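You operate a simulated robot arm through the tools that you are given. There is no shell and no other tool.

The job below is to be done with a simulated robot arm. You get a single attempt, and the scene is never put back.

JOB
Shut the gate, vent the small chamber with N2 and open its lid.
Fine: open the valve on the post, then the green valve; green ends shut; the turbo keeps running.

The check looks at the end state, three seconds after you hand in, the way a careful person would. Anything else that was tipped, shoved, dropped, spilled or broken makes it a failure. Lids that push on must go on centred and level and be pressed home; caps that screw on are set level and turned clockwise until they are tight.

ROBOT AND FRAMES
A 7-joint arm with a two-finger parallel gripper, fixed in place. Base frame: the origin is at the foot of the arm, x ahead of it, y to its left, z up; the work surface is at about z = 900. Units: mm, rad, N and s.
Its first joint turns from -2.897 to 2.897 rad. Payload 4.4 kg.
Tool frame: the origin (TCP) lies between the finger pads and is the grasp point; the fingertips stand 23 mm ahead of it; z points along the fingers, y is the line along which they close. The gripper opens to 94 mm. The fingers are 38 mm wide and 10 mm thick; the gripper's body (54 by 96 mm) begins 39 mm behind the TCP.
Orientation is that of the tool frame in the base frame, as a unit quaternion [x, y, z, w]. With the fingers straight down and closing along the base's y, the tool's x points along the base's -x, its y along +y and its z along -z.

CONTROLS
- The arm moves only by the tool drive_tool. Its argument "motion" is a list of rows, each an object of numbers (a shift or turn left out is 0, a gripper value left out holds the last): "jaw": the opening, from 0 (shut) to 1 (fully open); "dx", "dy", "dz": the shift along the tool's x, y, z in mm; "rx", "ry", "rz": the turn, a rotation vector about the tool's x, y, z in degrees. In form: [{"jaw": .., "dx": .., "dy": .., "dz": .., "rx": .., "ry": .., "rz": ..}, ...]. A call has 1 to 20 rows; each row shifts and turns the commanded pose from where the row before left it, along the tool's axes as they then stand. A row lasts 0.2 s, in which the tool goes at most 50 mm and 0.15 rad; a call with a longer step from one row to the next is refused whole, and so is a gripper value outside its range. Where a pose cannot be reached the arm comes as near as it can. A force on the tool above 90 N (or 10 N above the force at the start of the call, whichever is more), or a blocked arm, ends the call early, and 0.2 s more pass. Each finger travels about 72 mm/s and halts on what it meets, pressing with about 23 N; the grip force reading is that of the motor and also rises with nothing between the fingers. The clock runs only during rows and for 0.2 s after the last one: add rows that do not move to give the fingers time. The reply holds the time, the measured pose of the TCP, the force on the tool along the base axes, the opening and the grip force, in the units named above and with some noise, with the torque about the TCP (base axes, N m) and any sound that the robot's microphone picked up.
- Cameras (640 x 400 px; columns grow to the right, rows downward): "scene" is fixed at [220, 499.1, 1601]; the picture's right is [-0.41, -0.91, 0.00], its down [-0.45, 0.20, -0.87] and it looks along [0.79, -0.36, -0.49] (base axes); focal length 345 px, centre (320, 200). "wrist" rides on the gripper at [86, 16, -74] in the tool frame; the picture's right is [-0.18, 0.98, 0.00], its down [-0.58, -0.11, -0.81] and it looks along [-0.79, -0.15, 0.59] (tool axes); focal length 243 px, centre (320, 200). There is no depth. A picture from a camera that has moved, and an enlarged one, comes with that camera's place and axes in the base frame and with its lens.
- camera(camera): a new picture of that camera. No time passes.
- close_up(camera, box): a new picture of the part [left, top, right, bottom] of that camera's present view, enlarged. No time passes.
- close_job(): hands the job in; it is judged then, once.

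Places have to be worked out from the pictures, the camera data and where the tool is seen. Open the gripper and draw the arm clear of the work before you hand the job in, unless the task says otherwise.

The tools are called after ">>>" as name(argument=value, ...) on one line, values as JSON. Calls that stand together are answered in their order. drive_tool: Moves the arm, as the interface text tells. Its arguments: {"type":"object","properties":{"motion":{"type":"array"}},"required":["motion"]} The other tools are called the same way: camera (camera) takes a picture; close_up (camera, box) takes an enlarged picture of a part of a camera's view; close_job () hands the job in.

At the start:

```text
time: 0.0
tool_pos: [810.8, 53.6, 1444.9]
orientation: [0.001, 1.0, 0.0, 0.0]
wrist_force: [-0.3, -0.6, -0.3]
wrist_torque: [-0.02, -0.05, -0.01]
grip_width: 93.8
finger_force: 0.1
```

scene: 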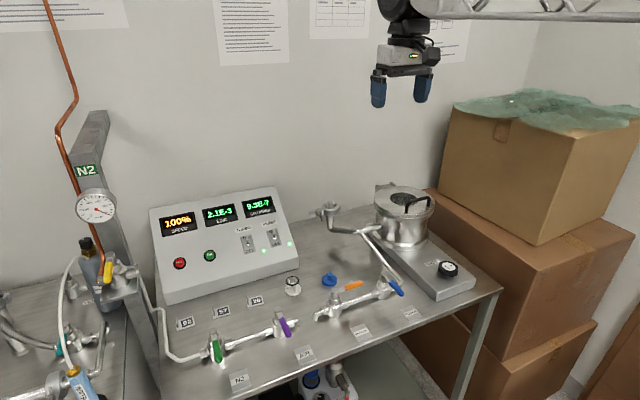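
wrist: 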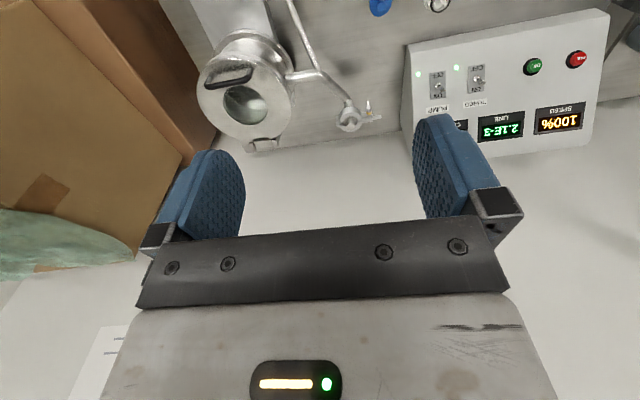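

I start with enlarged pictures of the scene to identify valves, the gate and the chamber.

>>> close_up(camera="scene", box=[300, 170, 500, 340])

>>> close_up(camera="scene", box=[140, 260, 340, 400])

>>> close_up(camera="scene", box=[0, 130, 160, 400])

>>> close_up(camera="scene", box=[140, 180, 310, 300])

>>> close_up(camera="scene", box=[200, 0, 480, 80])

```text
2.35 times, centred on (400, 255) of scene
camera zoom: at [220.0, 499.1, 1601.0], right [-0.41, -0.91, 0.0], down [-0.45, 0.2, -0.87], along [0.79, -0.36, -0.49], focal length 813 px, centre (132, 71)
```

zoom: 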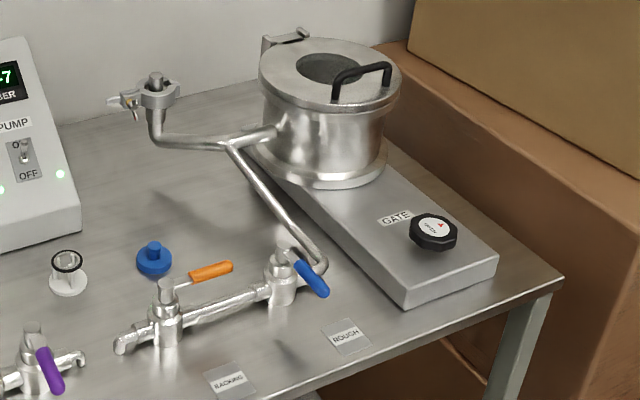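

```text
2.86 times, centred on (240, 330) of scene
camera zoom: at [220.0, 499.1, 1601.0], right [-0.41, -0.91, 0.0], down [-0.45, 0.2, -0.87], along [0.79, -0.36, -0.49], focal length 987 px, centre (549, -171)
```

zoom: 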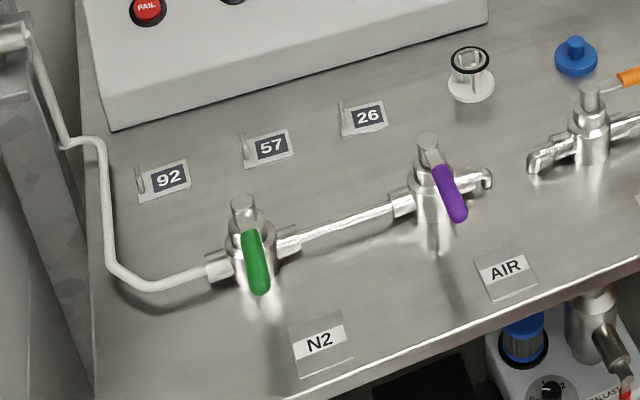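

```text
1.48 times, centred on (80, 265) of scene
camera zoom: at [220.0, 499.1, 1601.0], right [-0.41, -0.91, 0.0], down [-0.45, 0.2, -0.87], along [0.79, -0.36, -0.49], focal length 512 px, centre (676, 104)
```

zoom: 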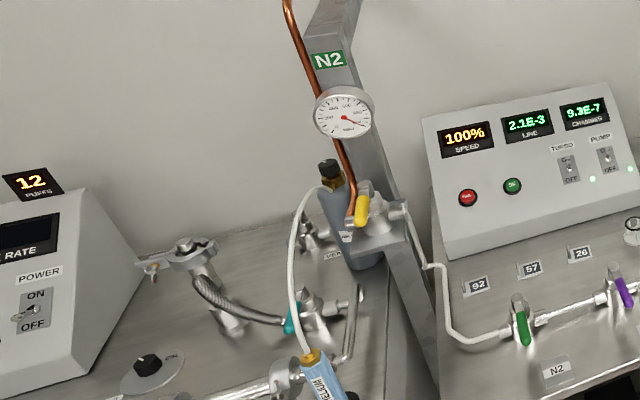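

```text
3.33 times, centred on (225, 240) of scene
camera zoom: at [220.0, 499.1, 1601.0], right [-0.41, -0.91, 0.0], down [-0.45, 0.2, -0.87], along [0.79, -0.36, -0.49], focal length 1151 px, centre (637, 67)
```

zoom: 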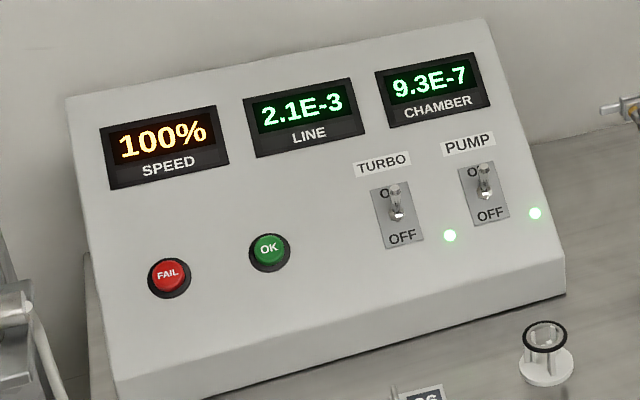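

```text
2.29 times, centred on (340, 40) of scene
camera zoom: at [220.0, 499.1, 1601.0], right [-0.41, -0.91, 0.0], down [-0.45, 0.2, -0.87], along [0.79, -0.36, -0.49], focal length 789 px, centre (274, 566)
```

zoom: 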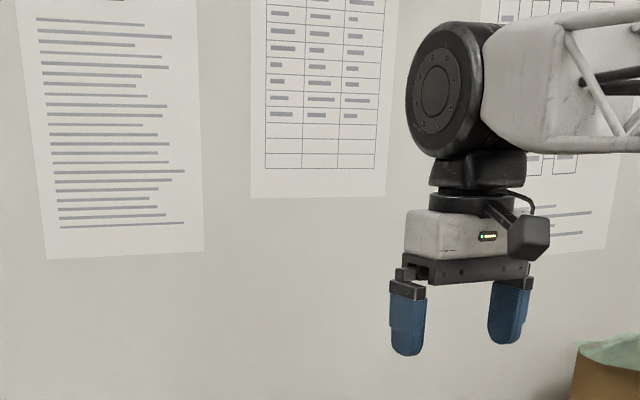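

The scene shows the gate knob (black) on the plate in front of the chamber, the green/purple vent line, the orange/blue line, and a yellow lever on the N2 post. I move the wrist camera back and lower to inspect the vent valves and post.

>>> drive_tool(motion=[{"dx": 23.6, "dy": 31.5, "dz": 18}, {"dx": 23.6, "dy": 31.5, "dz": 18}, {"dx": 23.6, "dy": 31.5, "dz": 18}, {"dx": 23.6, "dy": 31.5, "dz": 18}, {"dx": 23.6, "dy": 31.5, "dz": 18}, {"dx": 23.6, "dy": 31.5, "dz": 18}, {"dx": 23.6, "dy": 31.5, "dz": 18}, {"dx": 23.6, "dy": 31.5, "dz": 18}, {"dx": 23.6, "dy": 31.5, "dz": 18}, {"dx": 23.6, "dy": 31.5, "dz": 18}, {"dx": 23.6, "dy": 31.5, "dz": 18}])

>>> camera(camera="wrist")

>>> camera(camera="scene")

```text
time: 2.4
tool_pos: [548.6, 397.2, 1246.9]
orientation: [0.0, 1.0, -0.001, -0.001]
wrist_force: [-0.5, 0.9, -0.5]
wrist_torque: [-0.03, 0.01, 0.0]
grip_width: 93.8
finger_force: 0.0
```

```text
taken
camera wrist: at [461.8, 414.9, 1319.8], right [0.18, 0.98, 0.0], down [0.58, -0.11, 0.81], along [0.79, -0.15, -0.59], focal length 243 px, centre (320, 200)
```

wrist: 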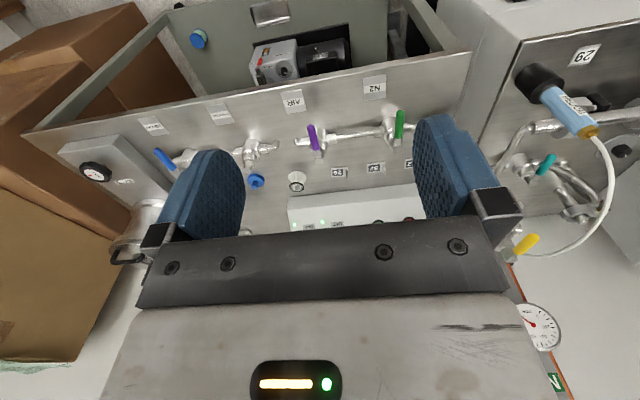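

```text
taken
```

scene: 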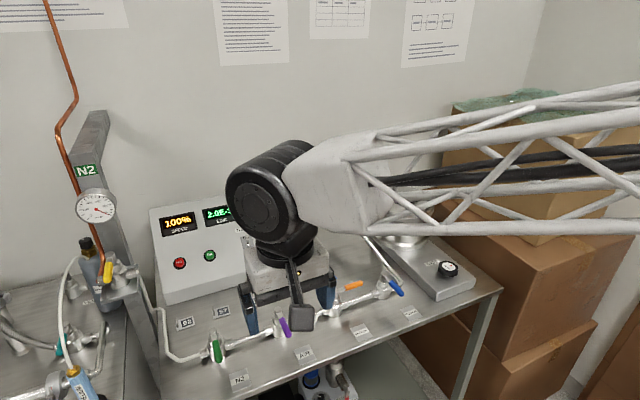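

Wrist view (upside down) shows the layout; I enlarge the parts to read the handles' orientation.

>>> close_up(camera="wrist", box=[480, 60, 640, 270])

>>> close_up(camera="wrist", box=[250, 60, 430, 210])

>>> close_up(camera="wrist", box=[50, 90, 290, 270])

>>> close_up(camera="scene", box=[50, 160, 170, 300])

```text
1.90 times, centred on (560, 165) of wrist
camera zoom: at [461.8, 414.9, 1319.8], right [0.18, 0.98, 0.0], down [0.58, -0.11, 0.81], along [0.79, -0.15, -0.59], focal length 462 px, centre (-137, 267)
```

zoom: 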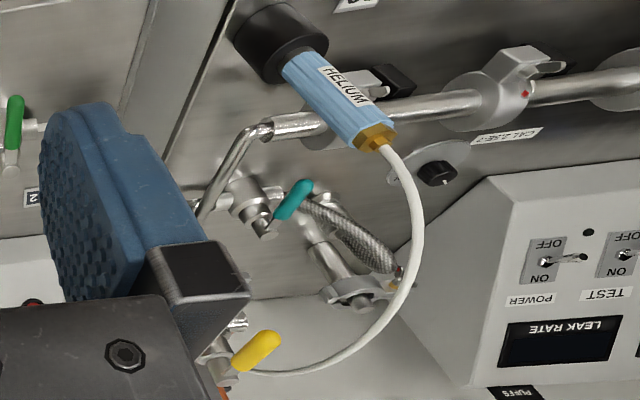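

```text
2.67 times, centred on (340, 135) of wrist
camera zoom: at [461.8, 414.9, 1319.8], right [0.18, 0.98, 0.0], down [0.58, -0.11, 0.81], along [0.79, -0.15, -0.59], focal length 647 px, centre (267, 373)
```

zoom: 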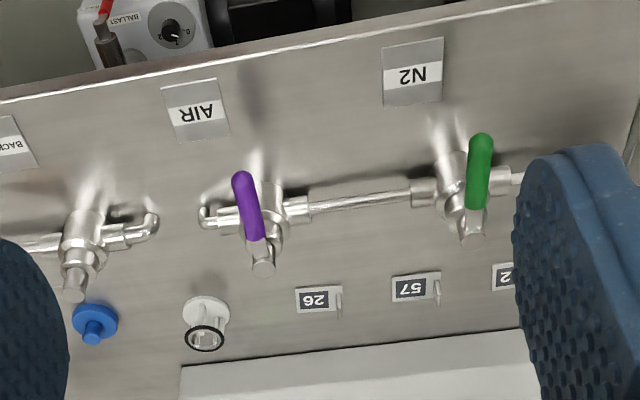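

```text
2.22 times, centred on (170, 180) of wrist
camera zoom: at [461.8, 414.9, 1319.8], right [0.18, 0.98, 0.0], down [0.58, -0.11, 0.81], along [0.79, -0.15, -0.59], focal length 539 px, centre (653, 244)
```

zoom: 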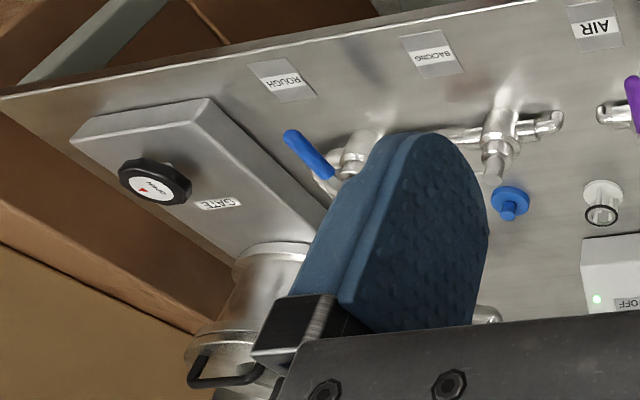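

```text
2.86 times, centred on (110, 230) of scene
camera zoom: at [220.0, 499.1, 1601.0], right [-0.41, -0.91, 0.0], down [-0.45, 0.2, -0.87], along [0.79, -0.36, -0.49], focal length 987 px, centre (920, 114)
```

zoom: 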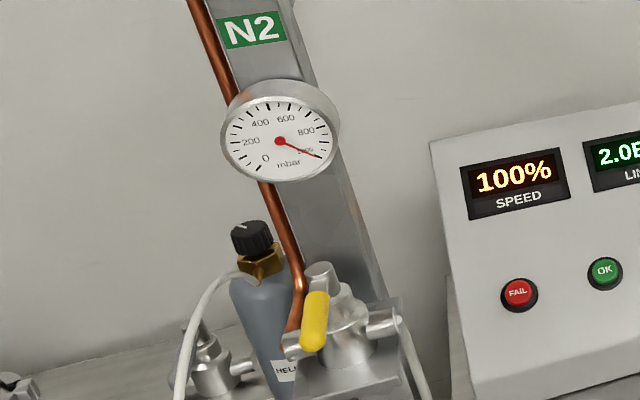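

Knob triangulates to about (755, -144, 956), yellow valve about (851, 660, 1156), green about (745, 500, 965). I move over to look at the gate knob and the lid.

>>> drive_tool(motion=[{"dx": -4.6, "dy": -42.7, "dz": 10}, {"dx": -4.6, "dy": -42.7, "dz": 10}, {"dx": -4.6, "dy": -42.7, "dz": 10}, {"dx": -4.6, "dy": -42.7, "dz": 10}, {"dx": -4.6, "dy": -42.7, "dz": 10}, {"dx": -4.6, "dy": -42.7, "dz": 10}, {"dx": -4.6, "dy": -42.7, "dz": 10}, {"dx": -4.6, "dy": -42.7, "dz": 10}, {"dx": -4.6, "dy": -42.7, "dz": 10}, {"dx": -4.6, "dy": -42.7, "dz": 10}, {"dx": -4.6, "dy": -42.7, "dz": 10}, {"dx": -4.6, "dy": -42.7, "dz": 10}])

>>> camera(camera="wrist")

>>> camera(camera="scene")

```text
time: 5.0
tool_pos: [605.2, -113.1, 1127.6]
orientation: [-0.001, 1.0, 0.0, 0.001]
wrist_force: [0.4, -0.1, 0.1]
wrist_torque: [0.06, 0.0, -0.02]
grip_width: 94.0
finger_force: 0.2
```

```text
taken
camera wrist: at [519.8, -96.8, 1201.6], right [0.18, 0.98, 0.0], down [0.58, -0.11, 0.81], along [0.79, -0.15, -0.59], focal length 243 px, centre (320, 200)
```

wrist: 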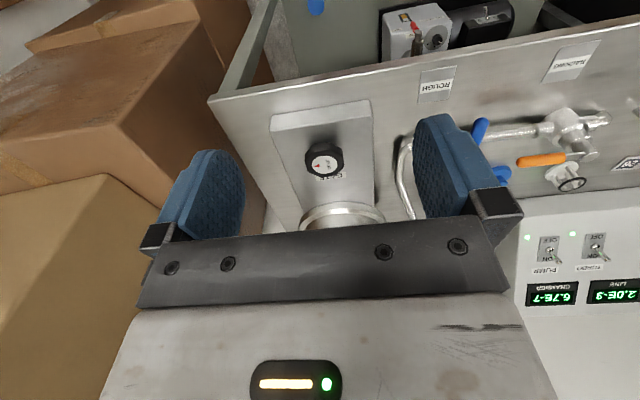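

```text
taken
```

scene: 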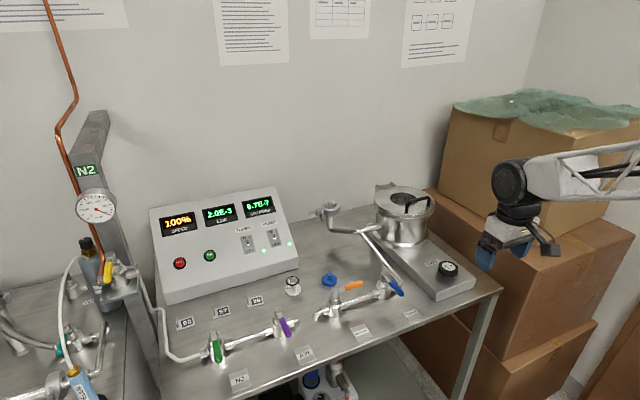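

>>> close_up(camera="wrist", box=[270, 100, 390, 190])

>>> close_up(camera="wrist", box=[390, 80, 640, 210])

>>> close_up(camera="scene", box=[360, 170, 500, 300])

```text
4.44 times, centred on (330, 145) of wrist
camera zoom: at [519.8, -96.8, 1201.6], right [0.18, 0.98, 0.0], down [0.58, -0.11, 0.81], along [0.79, -0.15, -0.59], focal length 1078 px, centre (276, 444)
```

zoom: 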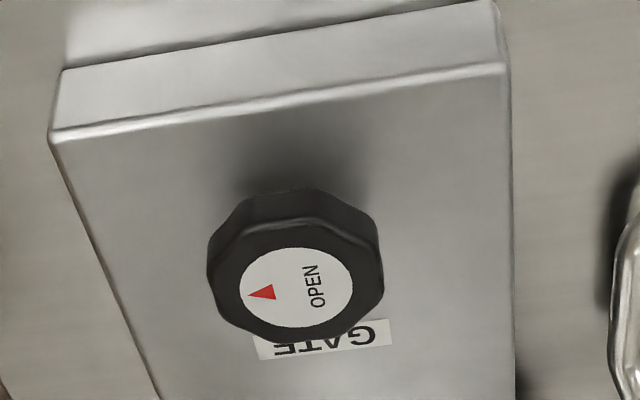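

```text
2.56 times, centred on (515, 145) of wrist
camera zoom: at [519.8, -96.8, 1201.6], right [0.18, 0.98, 0.0], down [0.58, -0.11, 0.81], along [0.79, -0.15, -0.59], focal length 621 px, centre (-179, 341)
```

zoom: 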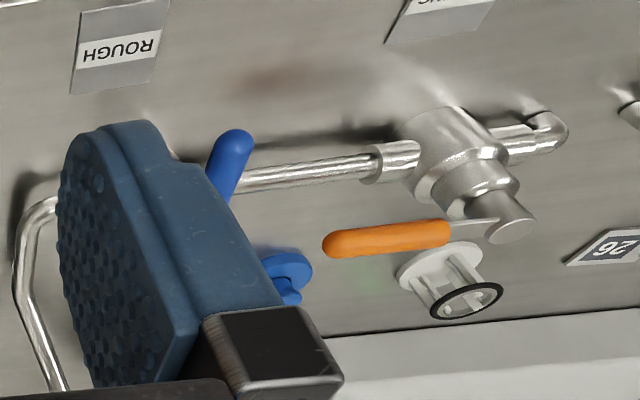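

```text
3.08 times, centred on (430, 235) of scene
camera zoom: at [220.0, 499.1, 1601.0], right [-0.41, -0.91, 0.0], down [-0.45, 0.2, -0.87], along [0.79, -0.36, -0.49], focal length 1063 px, centre (-18, 92)
```

zoom: 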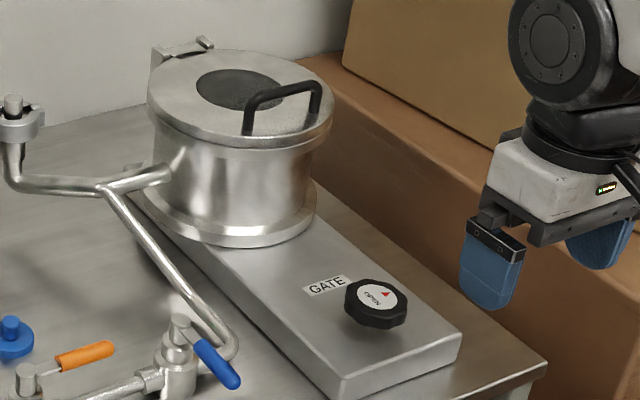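

The gate knob shows "OPEN" with a red triangle; its top is at about (750, -134, 970), about 53 mm across. I bring the open gripper above it.

>>> drive_tool(motion=[{"jaw": 1, "dx": -36.2, "dy": -5.2, "dz": 10}, {"dx": -36.2, "dy": -5.2, "dz": 10}, {"dx": -36.2, "dy": -5.2, "dz": 10}, {"dx": -36.2, "dy": -5.2, "dz": 10}, {"dz": 20}, {"dz": 20}, {}])

>>> camera(camera="wrist")

>>> close_up(camera="scene", box=[360, 150, 560, 310])

```text
time: 6.6
tool_pos: [750.4, -134.1, 1046.5]
orientation: [0.0, 1.0, 0.0, 0.0]
wrist_force: [0.6, 0.3, -0.1]
wrist_torque: [0.02, 0.0, 0.0]
grip_width: 94.1
finger_force: 0.0
```

```text
taken
camera wrist: at [663.9, -117.6, 1119.7], right [0.18, 0.98, 0.0], down [0.58, -0.11, 0.81], along [0.79, -0.15, -0.59], focal length 243 px, centre (320, 200)
```

wrist: 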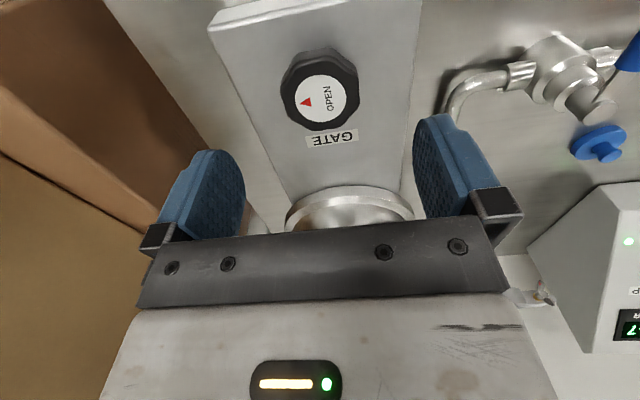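

```text
2.50 times, centred on (460, 230) of scene
camera zoom: at [220.0, 499.1, 1601.0], right [-0.41, -0.91, 0.0], down [-0.45, 0.2, -0.87], along [0.79, -0.36, -0.49], focal length 863 px, centre (-30, 125)
```

zoom: 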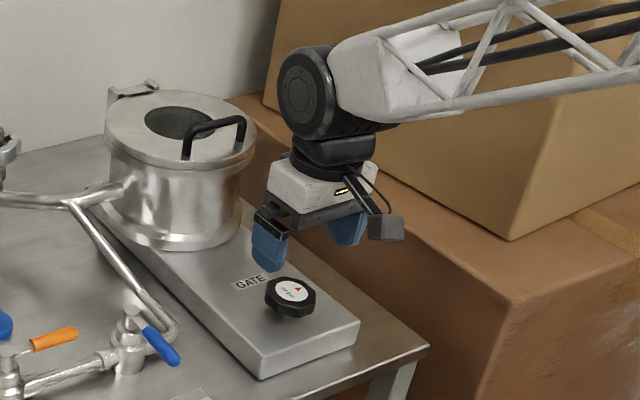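

Knob centre refines to about (751, -132.5, 971), plate top near 940. I lower to TCP z≈972 (tips at ≈949) and close gently on the knob.

>>> drive_tool(motion=[{"dx": -0.7, "dy": 1.6, "dz": 25}, {"dz": 25}, {"dz": 15}, {"dz": 9}, {}])

>>> camera(camera="wrist")

>>> close_up(camera="scene", box=[400, 200, 520, 310])

```text
time: 7.8
tool_pos: [751.9, -130.8, 973.2]
orientation: [0.0, 1.0, 0.0, 0.0]
wrist_force: [0.4, 0.5, 0.2]
wrist_torque: [0.01, 0.02, 0.01]
grip_width: 94.1
finger_force: 0.0
```

```text
taken
camera wrist: at [665.6, -115.1, 1046.7], right [0.18, 0.98, 0.0], down [0.58, -0.11, 0.81], along [0.79, -0.15, -0.59], focal length 243 px, centre (320, 200)
```

wrist: 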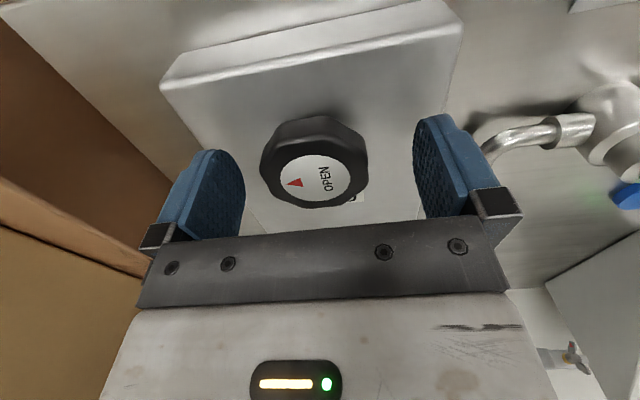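

```text
3.64 times, centred on (460, 255) of scene
camera zoom: at [220.0, 499.1, 1601.0], right [-0.41, -0.91, 0.0], down [-0.45, 0.2, -0.87], along [0.79, -0.36, -0.49], focal length 1256 px, centre (-189, 0)
```

zoom: 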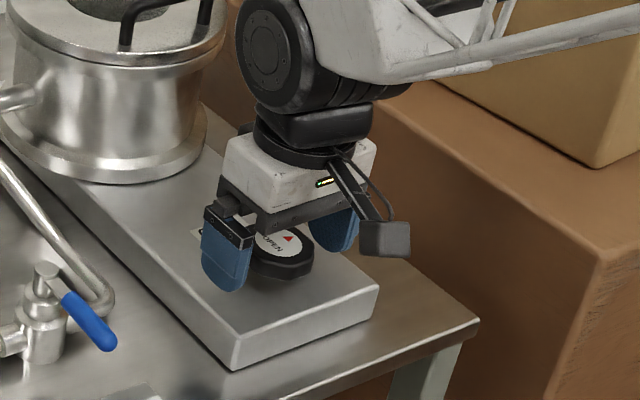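

Knob lies between the fingers, centre about y = -133; I shift 2 mm and close on it.

>>> drive_tool(motion=[{"dy": -2.0, "dx": -0.5}, {"jaw": 0.6}, {"jaw": 0.5}, {"jaw": 0.4}, {"jaw": 0.3}, {"jaw": 0.3}, {"jaw": 0.3}])

>>> camera(camera="wrist")

```text
time: 9.4
tool_pos: [751.7, -134.5, 972.4]
orientation: [0.0, 1.0, 0.0, 0.0]
wrist_force: [1.3, -51.0, -4.5]
wrist_torque: [-0.4, -0.06, -0.13]
grip_width: 54.1
finger_force: 45.4
```

```text
taken
camera wrist: at [666.1, -118.0, 1046.6], right [0.18, 0.98, 0.0], down [0.58, -0.11, 0.81], along [0.79, -0.15, -0.59], focal length 243 px, centre (320, 200)
```

wrist: 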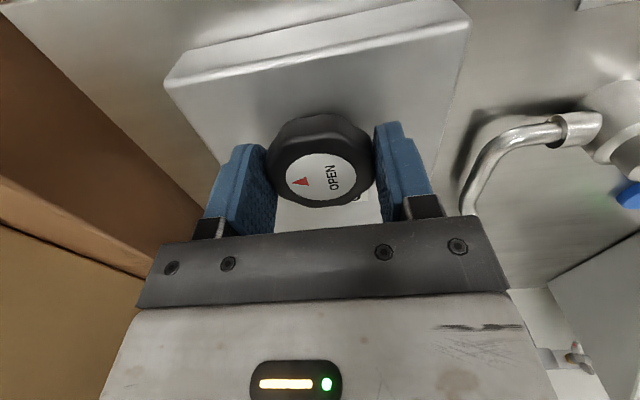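

The knob is gripped (54 mm) with 51 N sideways, so its centre is a bit more to -y. I relieve by 2 mm and turn clockwise (as seen from above) by 30°.

>>> drive_tool(motion=[{"dy": -1.8}, {}, {"rz": 5}, {"rz": 5}, {"rz": 5}, {"rz": 5}, {"rz": 5}, {"rz": 5}, {}])

>>> camera(camera="wrist")

>>> close_up(camera="scene", box=[400, 200, 520, 310])

```text
time: 11.5
tool_pos: [753.5, -134.3, 973.3]
orientation: [0.258, 0.966, 0.001, 0.001]
wrist_force: [17.1, 19.7, -6.7]
wrist_torque: [-0.04, 0.23, 0.04]
grip_width: 54.0
finger_force: 29.0
stopped in row 9: the force on the tool passed its limit at 90 N (the readings are from after the stop); the commanded pose is now the measured one
```

```text
taken
camera wrist: at [686.7, -76.3, 1046.4], right [0.65, 0.76, 0.0], down [0.45, -0.38, 0.81], along [0.61, -0.52, -0.59], focal length 243 px, centre (320, 200)
```

wrist: 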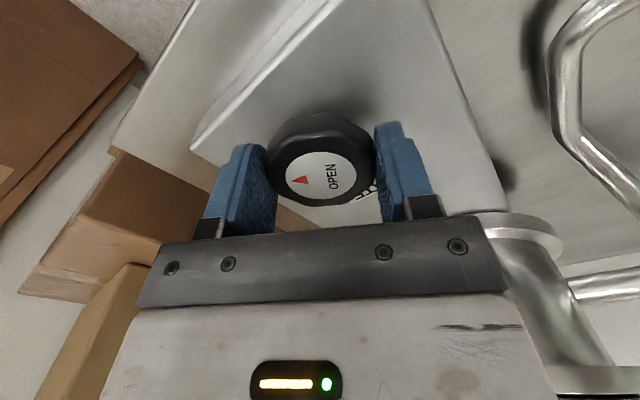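

```text
3.64 times, centred on (460, 255) of scene
camera zoom: at [220.0, 499.1, 1601.0], right [-0.41, -0.91, 0.0], down [-0.45, 0.2, -0.87], along [0.79, -0.36, -0.49], focal length 1256 px, centre (-189, 0)
```

zoom: 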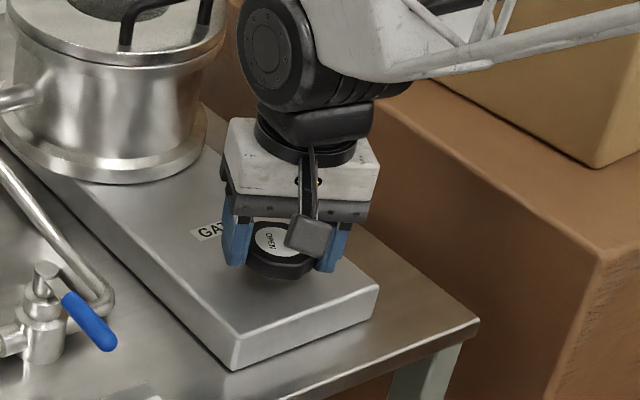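

The knob turned about 30° with the gripper; the stop came from a small centre offset (true centre ≈ (754, -134.5)). The command is now re-centred on the measured pose, so I continue turning clockwise.

>>> drive_tool(motion=[{"dx": -0.4, "dy": 0.1}, {"rz": 5}, {"rz": 5}, {"rz": 5}, {"rz": 5}, {"rz": 5}, {"rz": 5}, {}])

>>> camera(camera="wrist")

>>> camera(camera="scene")

```text
time: 13.3
tool_pos: [755.5, -134.9, 972.0]
orientation: [0.501, 0.865, 0.001, 0.002]
wrist_force: [68.5, 17.7, -21.6]
wrist_torque: [-0.62, -0.33, -0.05]
grip_width: 53.6
finger_force: 44.3
```

```text
taken
camera wrist: at [726.1, -51.9, 1046.5], right [0.94, 0.33, 0.0], down [0.19, -0.56, 0.81], along [0.27, -0.76, -0.59], focal length 243 px, centre (320, 200)
```

wrist: 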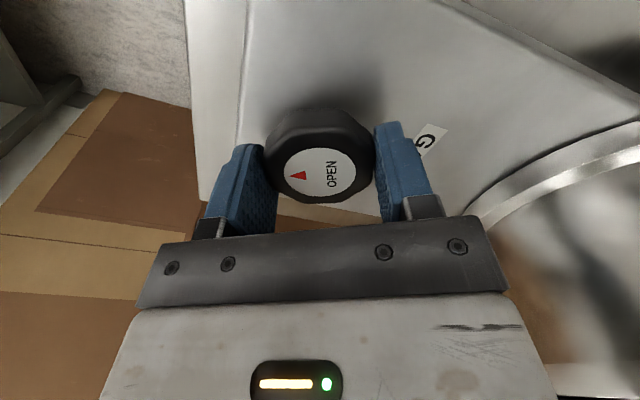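

```text
taken
```

scene: 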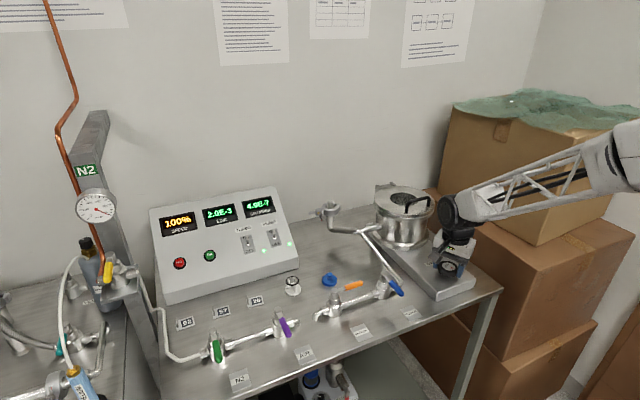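

60° so far, torque about z is small, label still "OPEN"; lateral force shows the centre a bit further along the closing line. I relieve 2 mm along tool y and continue 30° more.

>>> drive_tool(motion=[{"dy": 1.8}, {"rz": 5}, {"rz": 5}, {"rz": 5}, {"rz": 5}, {"rz": 5}, {"rz": 5}, {}])

>>> camera(camera="wrist")

>>> close_up(camera="scene", box=[140, 180, 310, 300])

```text
time: 15.1
tool_pos: [755.4, -135.4, 972.6]
orientation: [0.707, 0.707, 0.0, 0.001]
wrist_force: [20.9, -23.2, 0.5]
wrist_torque: [-0.58, -0.01, -0.01]
grip_width: 53.8
finger_force: 44.8
```

```text
taken
camera wrist: at [771.4, -47.8, 1046.9], right [0.98, -0.18, 0.0], down [-0.11, -0.58, 0.81], along [-0.15, -0.79, -0.59], focal length 243 px, centre (320, 200)
```

wrist: 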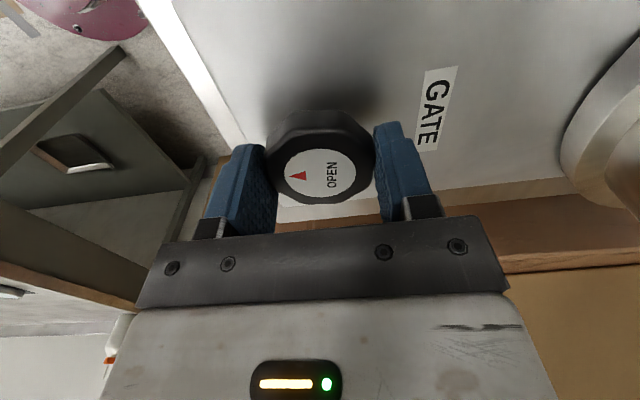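

```text
3.33 times, centred on (225, 240) of scene
camera zoom: at [220.0, 499.1, 1601.0], right [-0.41, -0.91, 0.0], down [-0.45, 0.2, -0.87], along [0.79, -0.36, -0.49], focal length 1151 px, centre (637, 67)
```

zoom: 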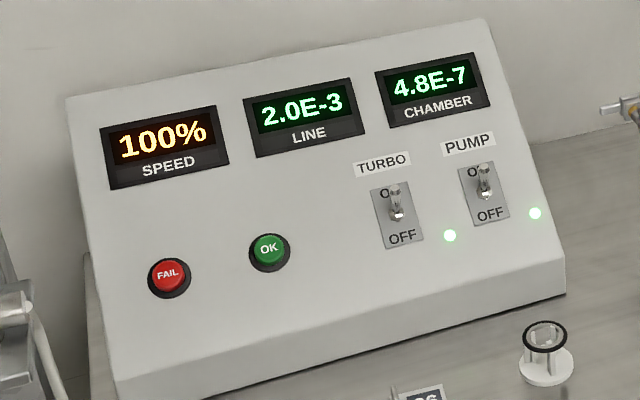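

Let me look closely at the knob label to read the arrow's sense.

>>> close_up(camera="wrist", box=[270, 130, 370, 210])

```text
5.00 times, centred on (320, 170) of wrist
camera zoom: at [771.4, -47.8, 1046.9], right [0.98, -0.18, 0.0], down [-0.11, -0.58, 0.81], along [-0.15, -0.79, -0.59], focal length 1213 px, centre (320, 350)
```

zoom: 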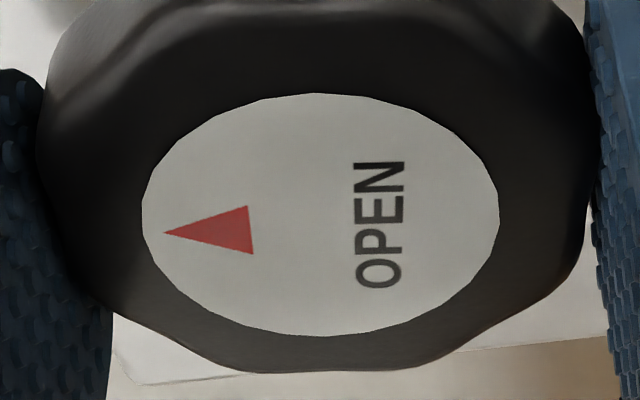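

The triangle is a pointer; no state change yet at 90°. I turn another 30° (camera housing still clear of the chamber) and check.

>>> drive_tool(motion=[{"dy": 0.5}, {"rz": 5}, {"rz": 5}, {"rz": 5}, {"rz": 5}, {"rz": 5}, {"rz": 5}, {}])

>>> camera(camera="wrist")

>>> camera(camera="scene")

```text
time: 16.9
tool_pos: [755.4, -133.9, 972.8]
orientation: [0.866, 0.5, 0.002, 0.0]
wrist_force: [1.5, -10.6, 8.3]
wrist_torque: [-0.36, 0.29, 0.03]
grip_width: 53.4
finger_force: 45.5
```

```text
taken
camera wrist: at [812.8, -66.8, 1046.9], right [0.76, -0.65, 0.0], down [-0.39, -0.45, 0.81], along [-0.52, -0.61, -0.59], focal length 243 px, centre (320, 200)
```

wrist: 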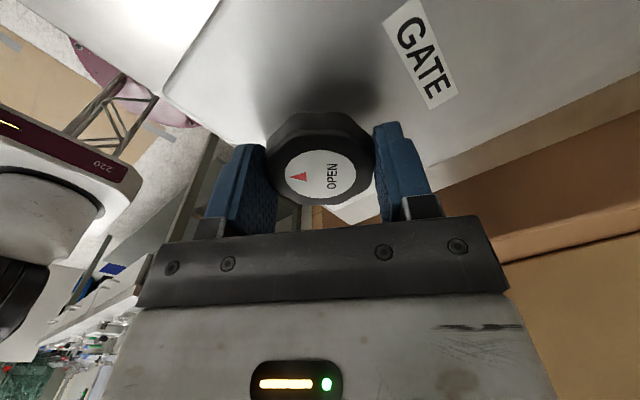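

```text
taken
```

scene: 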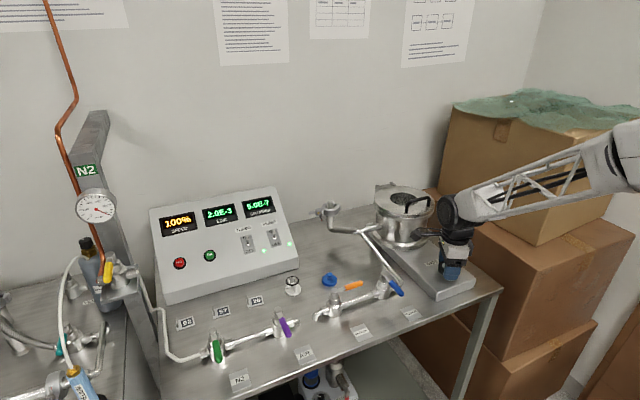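

>>> close_up(camera="scene", box=[150, 185, 300, 275])

>>> close_up(camera="wrist", box=[260, 110, 380, 210])

```text
4.27 times, centred on (225, 230) of scene
camera zoom: at [220.0, 499.1, 1601.0], right [-0.41, -0.91, 0.0], down [-0.45, 0.2, -0.87], along [0.79, -0.36, -0.49], focal length 1474 px, centre (725, 72)
```

zoom: 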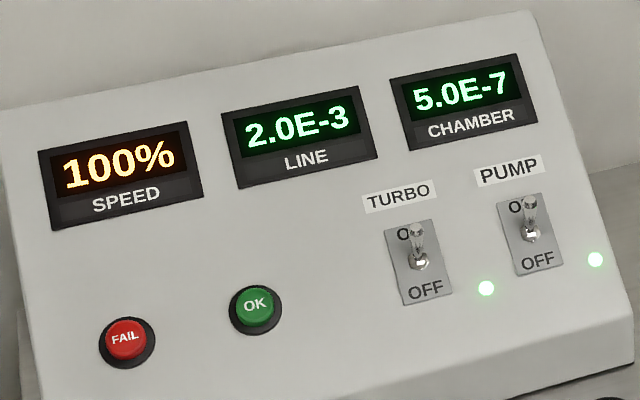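

```text
4.00 times, centred on (320, 160) of wrist
camera zoom: at [812.8, -66.8, 1046.9], right [0.76, -0.65, 0.0], down [-0.39, -0.45, 0.81], along [-0.52, -0.61, -0.59], focal length 970 px, centre (320, 360)
```

zoom: 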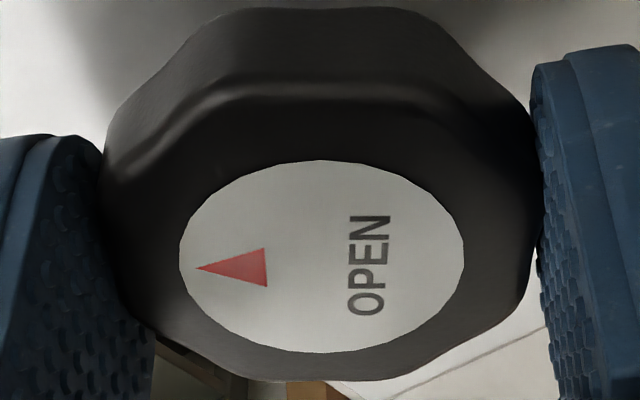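

Chamber pressure has started rising slightly (5.0E-7), consistent with the gate closing. I release, rotate back for a new bite.

>>> drive_tool(motion=[{"jaw": 1}, {"jaw": 1}, {"jaw": 1}, {"rz": -8}, {"rz": -8}, {"rz": -8}, {"rz": -8}, {"rz": -8}, {"rz": -8}, {"rz": -8}, {"rz": -8}, {"rz": -8}, {"rz": -8}, {"rz": -8}, {"rz": -8}, {"rz": -8}, {"rz": -8}, {"rz": -8}, {"rz": -8}, {"rz": -8}])

>>> camera(camera="wrist")

```text
time: 21.1
tool_pos: [756.5, -132.5, 974.1]
orientation: [-0.139, 0.99, -0.001, 0.001]
wrist_force: [-0.1, -0.5, 0.0]
wrist_torque: [-0.01, 0.02, 0.01]
grip_width: 94.2
finger_force: 0.0
```

```text
taken
camera wrist: at [668.4, -141.6, 1046.7], right [-0.1, 1.0, 0.0], down [0.59, 0.06, 0.81], along [0.8, 0.08, -0.59], focal length 243 px, centre (320, 200)
```

wrist: 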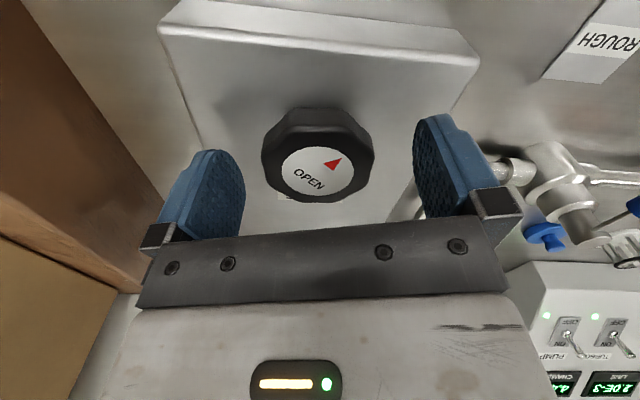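

The pointer now points to about +x/+y; knob centre is ≈(755.4, -134.3). I re-centre, rotate a little further back, grip and turn clockwise again.

>>> drive_tool(motion=[{"dx": 1.5, "dy": -1.4}, {"rz": -7}, {"rz": -7}, {}, {"jaw": 0.5}, {"jaw": 0.4}, {"jaw": 0.3}, {"jaw": 0.3}, {"jaw": 0.3}, {"jaw": 0.3}])

>>> camera(camera="wrist")

```text
time: 23.3
tool_pos: [753.4, -136.8, 973.6]
orientation: [-0.259, 0.966, 0.0, 0.001]
wrist_force: [-6.0, 6.8, 2.8]
wrist_torque: [0.5, 0.39, -0.01]
grip_width: 54.0
finger_force: 45.4
```

```text
taken
camera wrist: at [671.4, -164.1, 1046.7], right [-0.33, 0.94, 0.0], down [0.56, 0.2, 0.81], along [0.76, 0.27, -0.59], focal length 243 px, centre (320, 200)
```

wrist: 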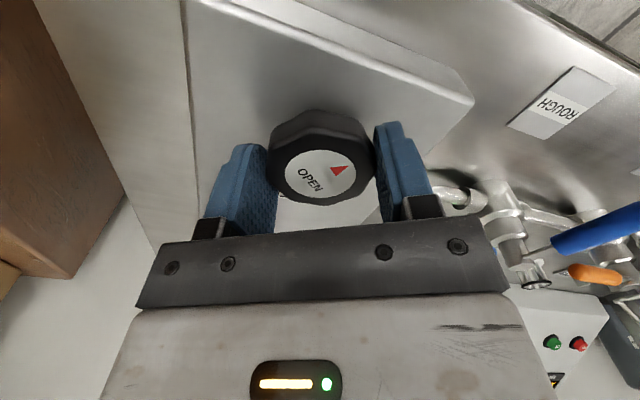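

Gripped well, low force. I shift 3 mm along the faces to be on the knob axis and turn clockwise 60°.

>>> drive_tool(motion=[{"dx": -2.5}, {"rz": 5}, {"rz": 5}, {"rz": 5}, {"rz": 5}, {"rz": 5}, {"rz": 5}, {"rz": 5}, {"rz": 5}, {"rz": 5}, {"rz": 5}, {"rz": 5}, {"rz": 5}, {}])

>>> close_up(camera="wrist", box=[220, 90, 420, 230])

>>> close_up(camera="scene", box=[150, 185, 300, 275])

```text
time: 26.3
tool_pos: [756.1, -135.8, 973.3]
orientation: [0.258, 0.966, 0.001, 0.001]
wrist_force: [-14.7, -32.1, 4.7]
wrist_torque: [-0.49, 0.51, 0.09]
grip_width: 53.3
finger_force: 44.8
```

```text
2.86 times, centred on (320, 160) of wrist
camera zoom: at [689.7, -77.7, 1046.8], right [0.65, 0.76, 0.0], down [0.45, -0.39, 0.81], along [0.61, -0.52, -0.59], focal length 693 px, centre (320, 314)
```

zoom: 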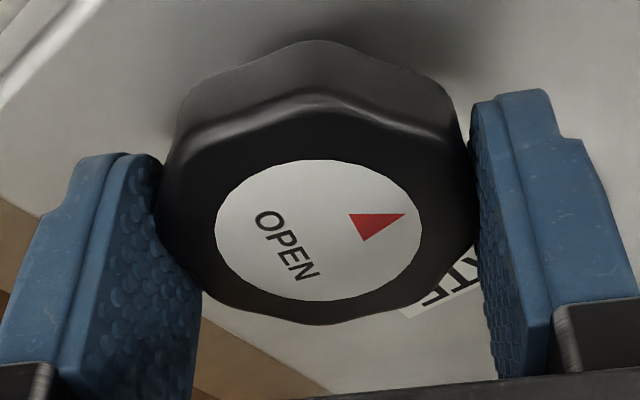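

```text
4.27 times, centred on (225, 230) of scene
camera zoom: at [220.0, 499.1, 1601.0], right [-0.41, -0.91, 0.0], down [-0.45, 0.2, -0.87], along [0.79, -0.36, -0.49], focal length 1474 px, centre (725, 72)
```

zoom: 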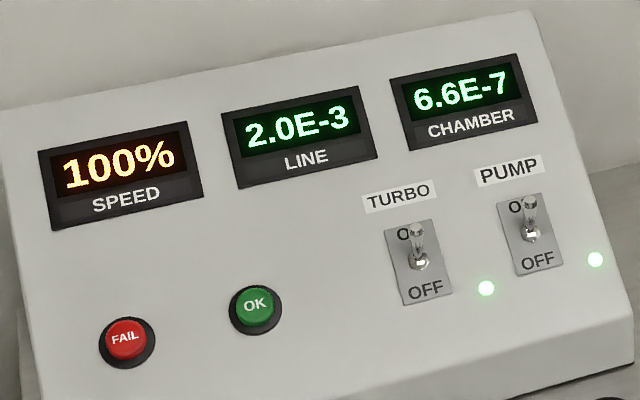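

Pressure rises to 6.6E-7, so the gate is closing. 180° turned so far; I continue clockwise.

>>> drive_tool(motion=[{"dy": -1.0}, {"rz": 5}, {"rz": 5}, {"rz": 5}, {"rz": 5}, {"rz": 5}, {"rz": 5}, {"rz": 5}, {"rz": 5}, {"rz": 5}, {"rz": 5}, {"rz": 5}, {"rz": 5}, {}])

>>> close_up(camera="wrist", box=[220, 90, 420, 230])

>>> close_up(camera="scene", box=[150, 185, 300, 275])

```text
time: 29.3
tool_pos: [754.3, -135.2, 972.8]
orientation: [0.708, 0.707, 0.001, 0.0]
wrist_force: [-65.1, -23.6, 18.4]
wrist_torque: [-0.17, 1.27, 0.01]
grip_width: 53.4
finger_force: 45.1
```

```text
2.86 times, centred on (320, 160) of wrist
camera zoom: at [771.6, -48.0, 1046.4], right [0.98, -0.18, 0.0], down [-0.11, -0.58, 0.81], along [-0.15, -0.79, -0.59], focal length 693 px, centre (320, 314)
```

zoom: 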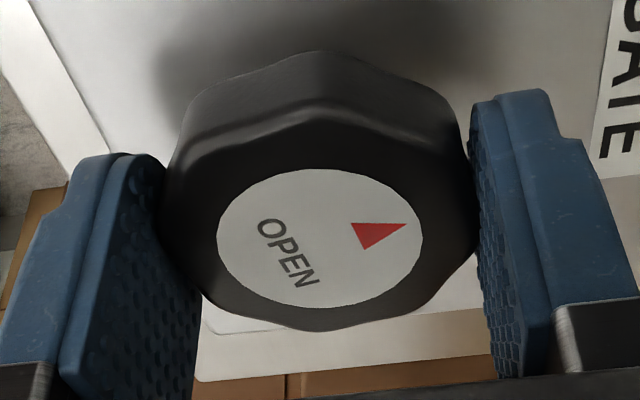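

```text
4.27 times, centred on (225, 230) of scene
camera zoom: at [220.0, 499.1, 1601.0], right [-0.41, -0.91, 0.0], down [-0.45, 0.2, -0.87], along [0.79, -0.36, -0.49], focal length 1474 px, centre (725, 72)
```

zoom: 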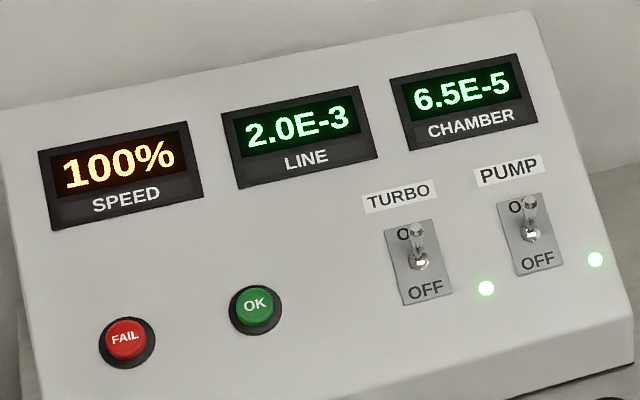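

Chamber jumped to 6.5E-5: the gate is nearly or fully shut at 240°. I keep turning to find the stop, after relieving the side force.

>>> drive_tool(motion=[{"dy": -1.8}, {"rz": 4}, {"rz": 4}, {"rz": 4}, {"rz": 4}, {"rz": 4}, {"rz": 4}, {}])

>>> close_up(camera="wrist", box=[220, 90, 420, 230])

>>> close_up(camera="scene", box=[150, 185, 300, 275])

```text
time: 31.1
tool_pos: [755.5, -134.9, 973.1]
orientation: [0.838, 0.545, 0.002, 0.0]
wrist_force: [18.6, 1.3, -0.1]
wrist_torque: [0.03, -0.19, 0.86]
grip_width: 54.5
finger_force: 44.6
```

```text
2.86 times, centred on (320, 160) of wrist
camera zoom: at [804.7, -62.5, 1047.6], right [0.82, -0.57, 0.0], down [-0.34, -0.49, 0.8], along [-0.46, -0.66, -0.59], focal length 693 px, centre (320, 314)
```

zoom: 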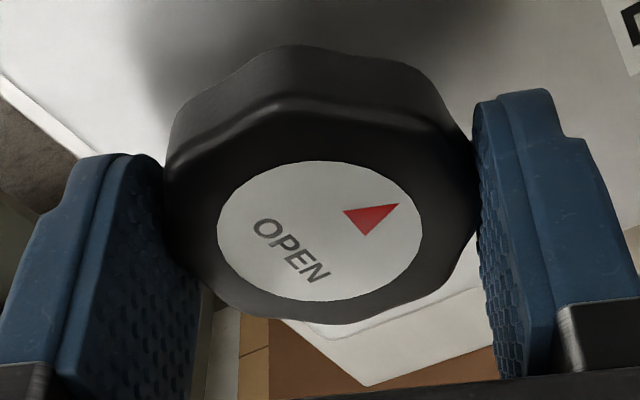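

```text
4.27 times, centred on (225, 230) of scene
camera zoom: at [220.0, 499.1, 1601.0], right [-0.41, -0.91, 0.0], down [-0.45, 0.2, -0.87], along [0.79, -0.36, -0.49], focal length 1474 px, centre (725, 72)
```

zoom: 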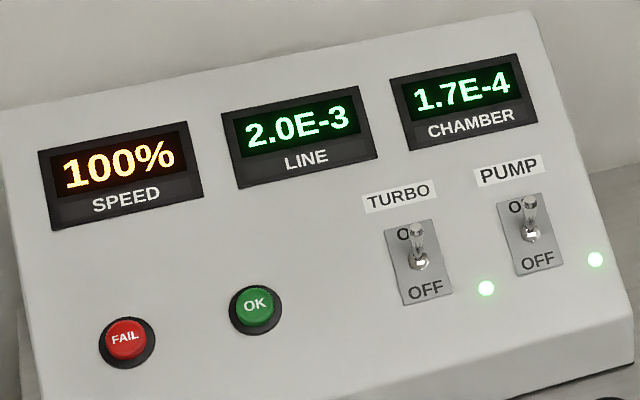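

Torque about z rose to 0.86 Nm and the knob began slipping in the pads — it is at its stop. One small extra twist to confirm.

>>> drive_tool(motion=[{"rz": 4}, {"rz": 4}, {}])

>>> close_up(camera="wrist", box=[220, 90, 420, 230])

```text
time: 31.9
tool_pos: [755.3, -135.9, 973.3]
orientation: [0.875, 0.484, 0.002, 0.001]
wrist_force: [-1.9, -7.6, 25.5]
wrist_torque: [0.01, 0.77, 0.7]
grip_width: 53.3
finger_force: 45.2
```

```text
2.86 times, centred on (320, 160) of wrist
camera zoom: at [814.0, -70.5, 1047.8], right [0.74, -0.68, 0.0], down [-0.4, -0.44, 0.8], along [-0.54, -0.59, -0.59], focal length 693 px, centre (320, 314)
```

zoom: 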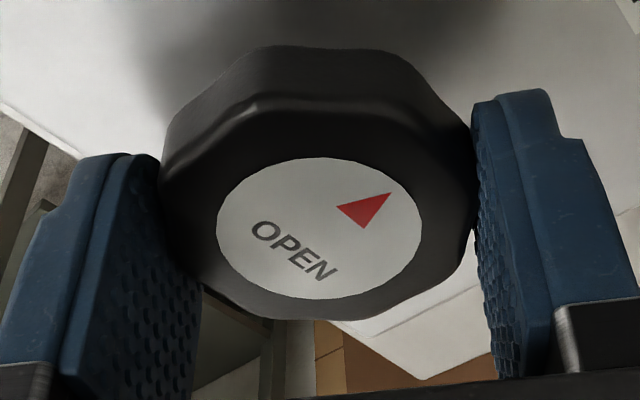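

Confirmed: the knob stays put while the pads slip, so the gate is at its shut stop. I open the jaw and rotate back away from the chamber, then rise.

>>> drive_tool(motion=[{"jaw": 1}, {"jaw": 1}, {"jaw": 1}, {"rz": -8}, {"rz": -8}, {"rz": -8}, {"rz": -8}, {"rz": -8}, {"rz": -8}, {"rz": -8}, {"rz": -8}, {"rz": -8}, {"rz": -8}, {"rz": -8}, {"rz": -8}, {"rz": -8}, {"rz": -8}, {"rz": -8}])

>>> camera(camera="wrist")

>>> camera(camera="scene")

```text
time: 35.7
tool_pos: [754.5, -133.9, 972.6]
orientation: [0.016, 1.0, -0.001, 0.001]
wrist_force: [0.1, -0.3, -0.1]
wrist_torque: [-0.01, 0.01, -0.03]
grip_width: 93.8
finger_force: 0.1
```

```text
taken
camera wrist: at [668.5, -115.3, 1046.5], right [0.22, 0.98, 0.0], down [0.58, -0.13, 0.81], along [0.79, -0.17, -0.59], focal length 243 px, centre (320, 200)
```

wrist: 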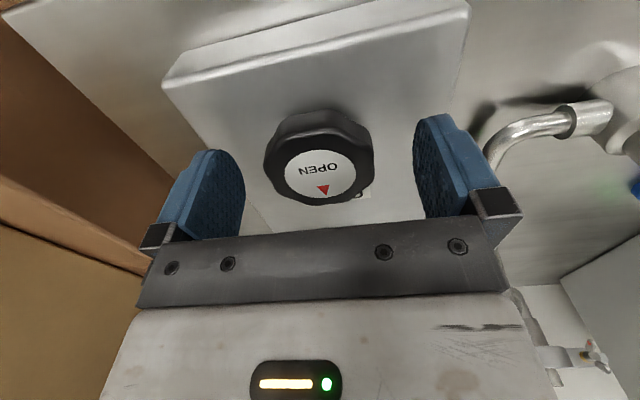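

```text
taken
```

scene: 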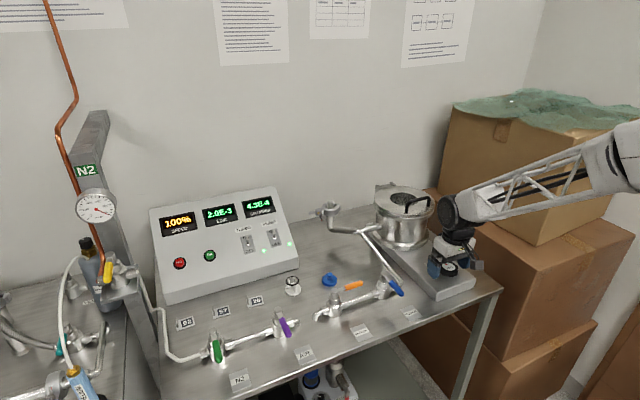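

The gate pointer now points at the chamber (270° turned) and chamber pressure keeps rising slowly (4.3E-4) – gate shut. I rise clear and travel to the N2 post to inspect the yellow valve.

>>> drive_tool(motion=[{"rz": -1.8, "dz": -30}, {"dz": -45}, {"dz": -45}, {"dz": -45}, {"dz": -45}, {"dz": -45}])

>>> drive_tool(motion=[{"dx": 5, "dy": 44.9}, {"dx": 5, "dy": 44.9}, {"dx": 5, "dy": 44.9}, {"dx": 5, "dy": 44.9}, {"dx": 5, "dy": 44.9}, {"dx": 5, "dy": 44.9}, {"dx": 5, "dy": 44.9}, {"dx": 5, "dy": 44.9}, {"dx": 5, "dy": 44.9}, {"dx": 5, "dy": 44.9}, {"dx": 5, "dy": 44.9}, {"dx": 5, "dy": 44.9}, {"dx": 5, "dy": 44.9}, {"rz": -8}, {"rz": -8}, {"rz": -8}, {"rz": -8}, {"rz": -6}])

>>> camera(camera="wrist")

>>> camera(camera="scene")

```text
time: 37.1
tool_pos: [752.2, -138.9, 1228.2]
orientation: [0.001, 1.0, 0.0, 0.001]
wrist_force: [0.0, -0.1, -0.8]
wrist_torque: [0.01, 0.0, 0.0]
grip_width: 94.0
finger_force: 0.1
```

```text
time: 40.9
tool_pos: [689.2, 448.5, 1227.7]
orientation: [-0.325, 0.946, 0.0, 0.001]
wrist_force: [0.3, -0.1, 0.1]
wrist_torque: [0.02, 0.0, -0.01]
grip_width: 94.3
finger_force: 0.1
```

```text
taken
camera wrist: at [612.0, 408.9, 1300.9], right [-0.46, 0.89, 0.0], down [0.52, 0.27, 0.81], along [0.72, 0.37, -0.59], focal length 243 px, centre (320, 200)
```

wrist: 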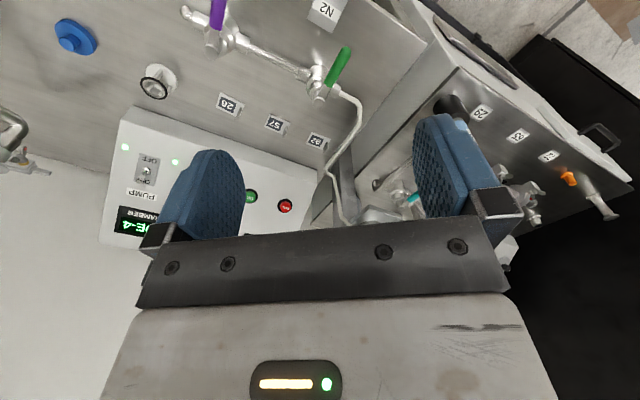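

```text
taken
```

scene: 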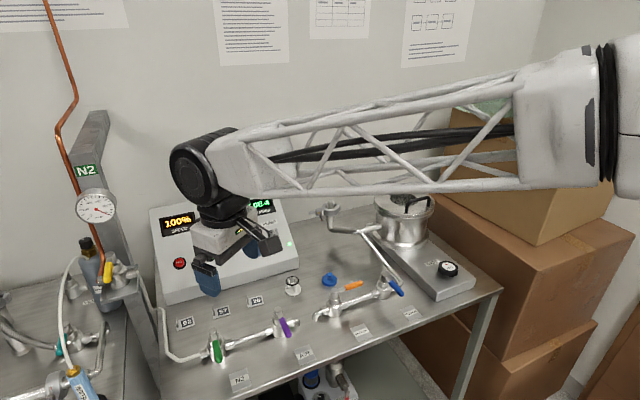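

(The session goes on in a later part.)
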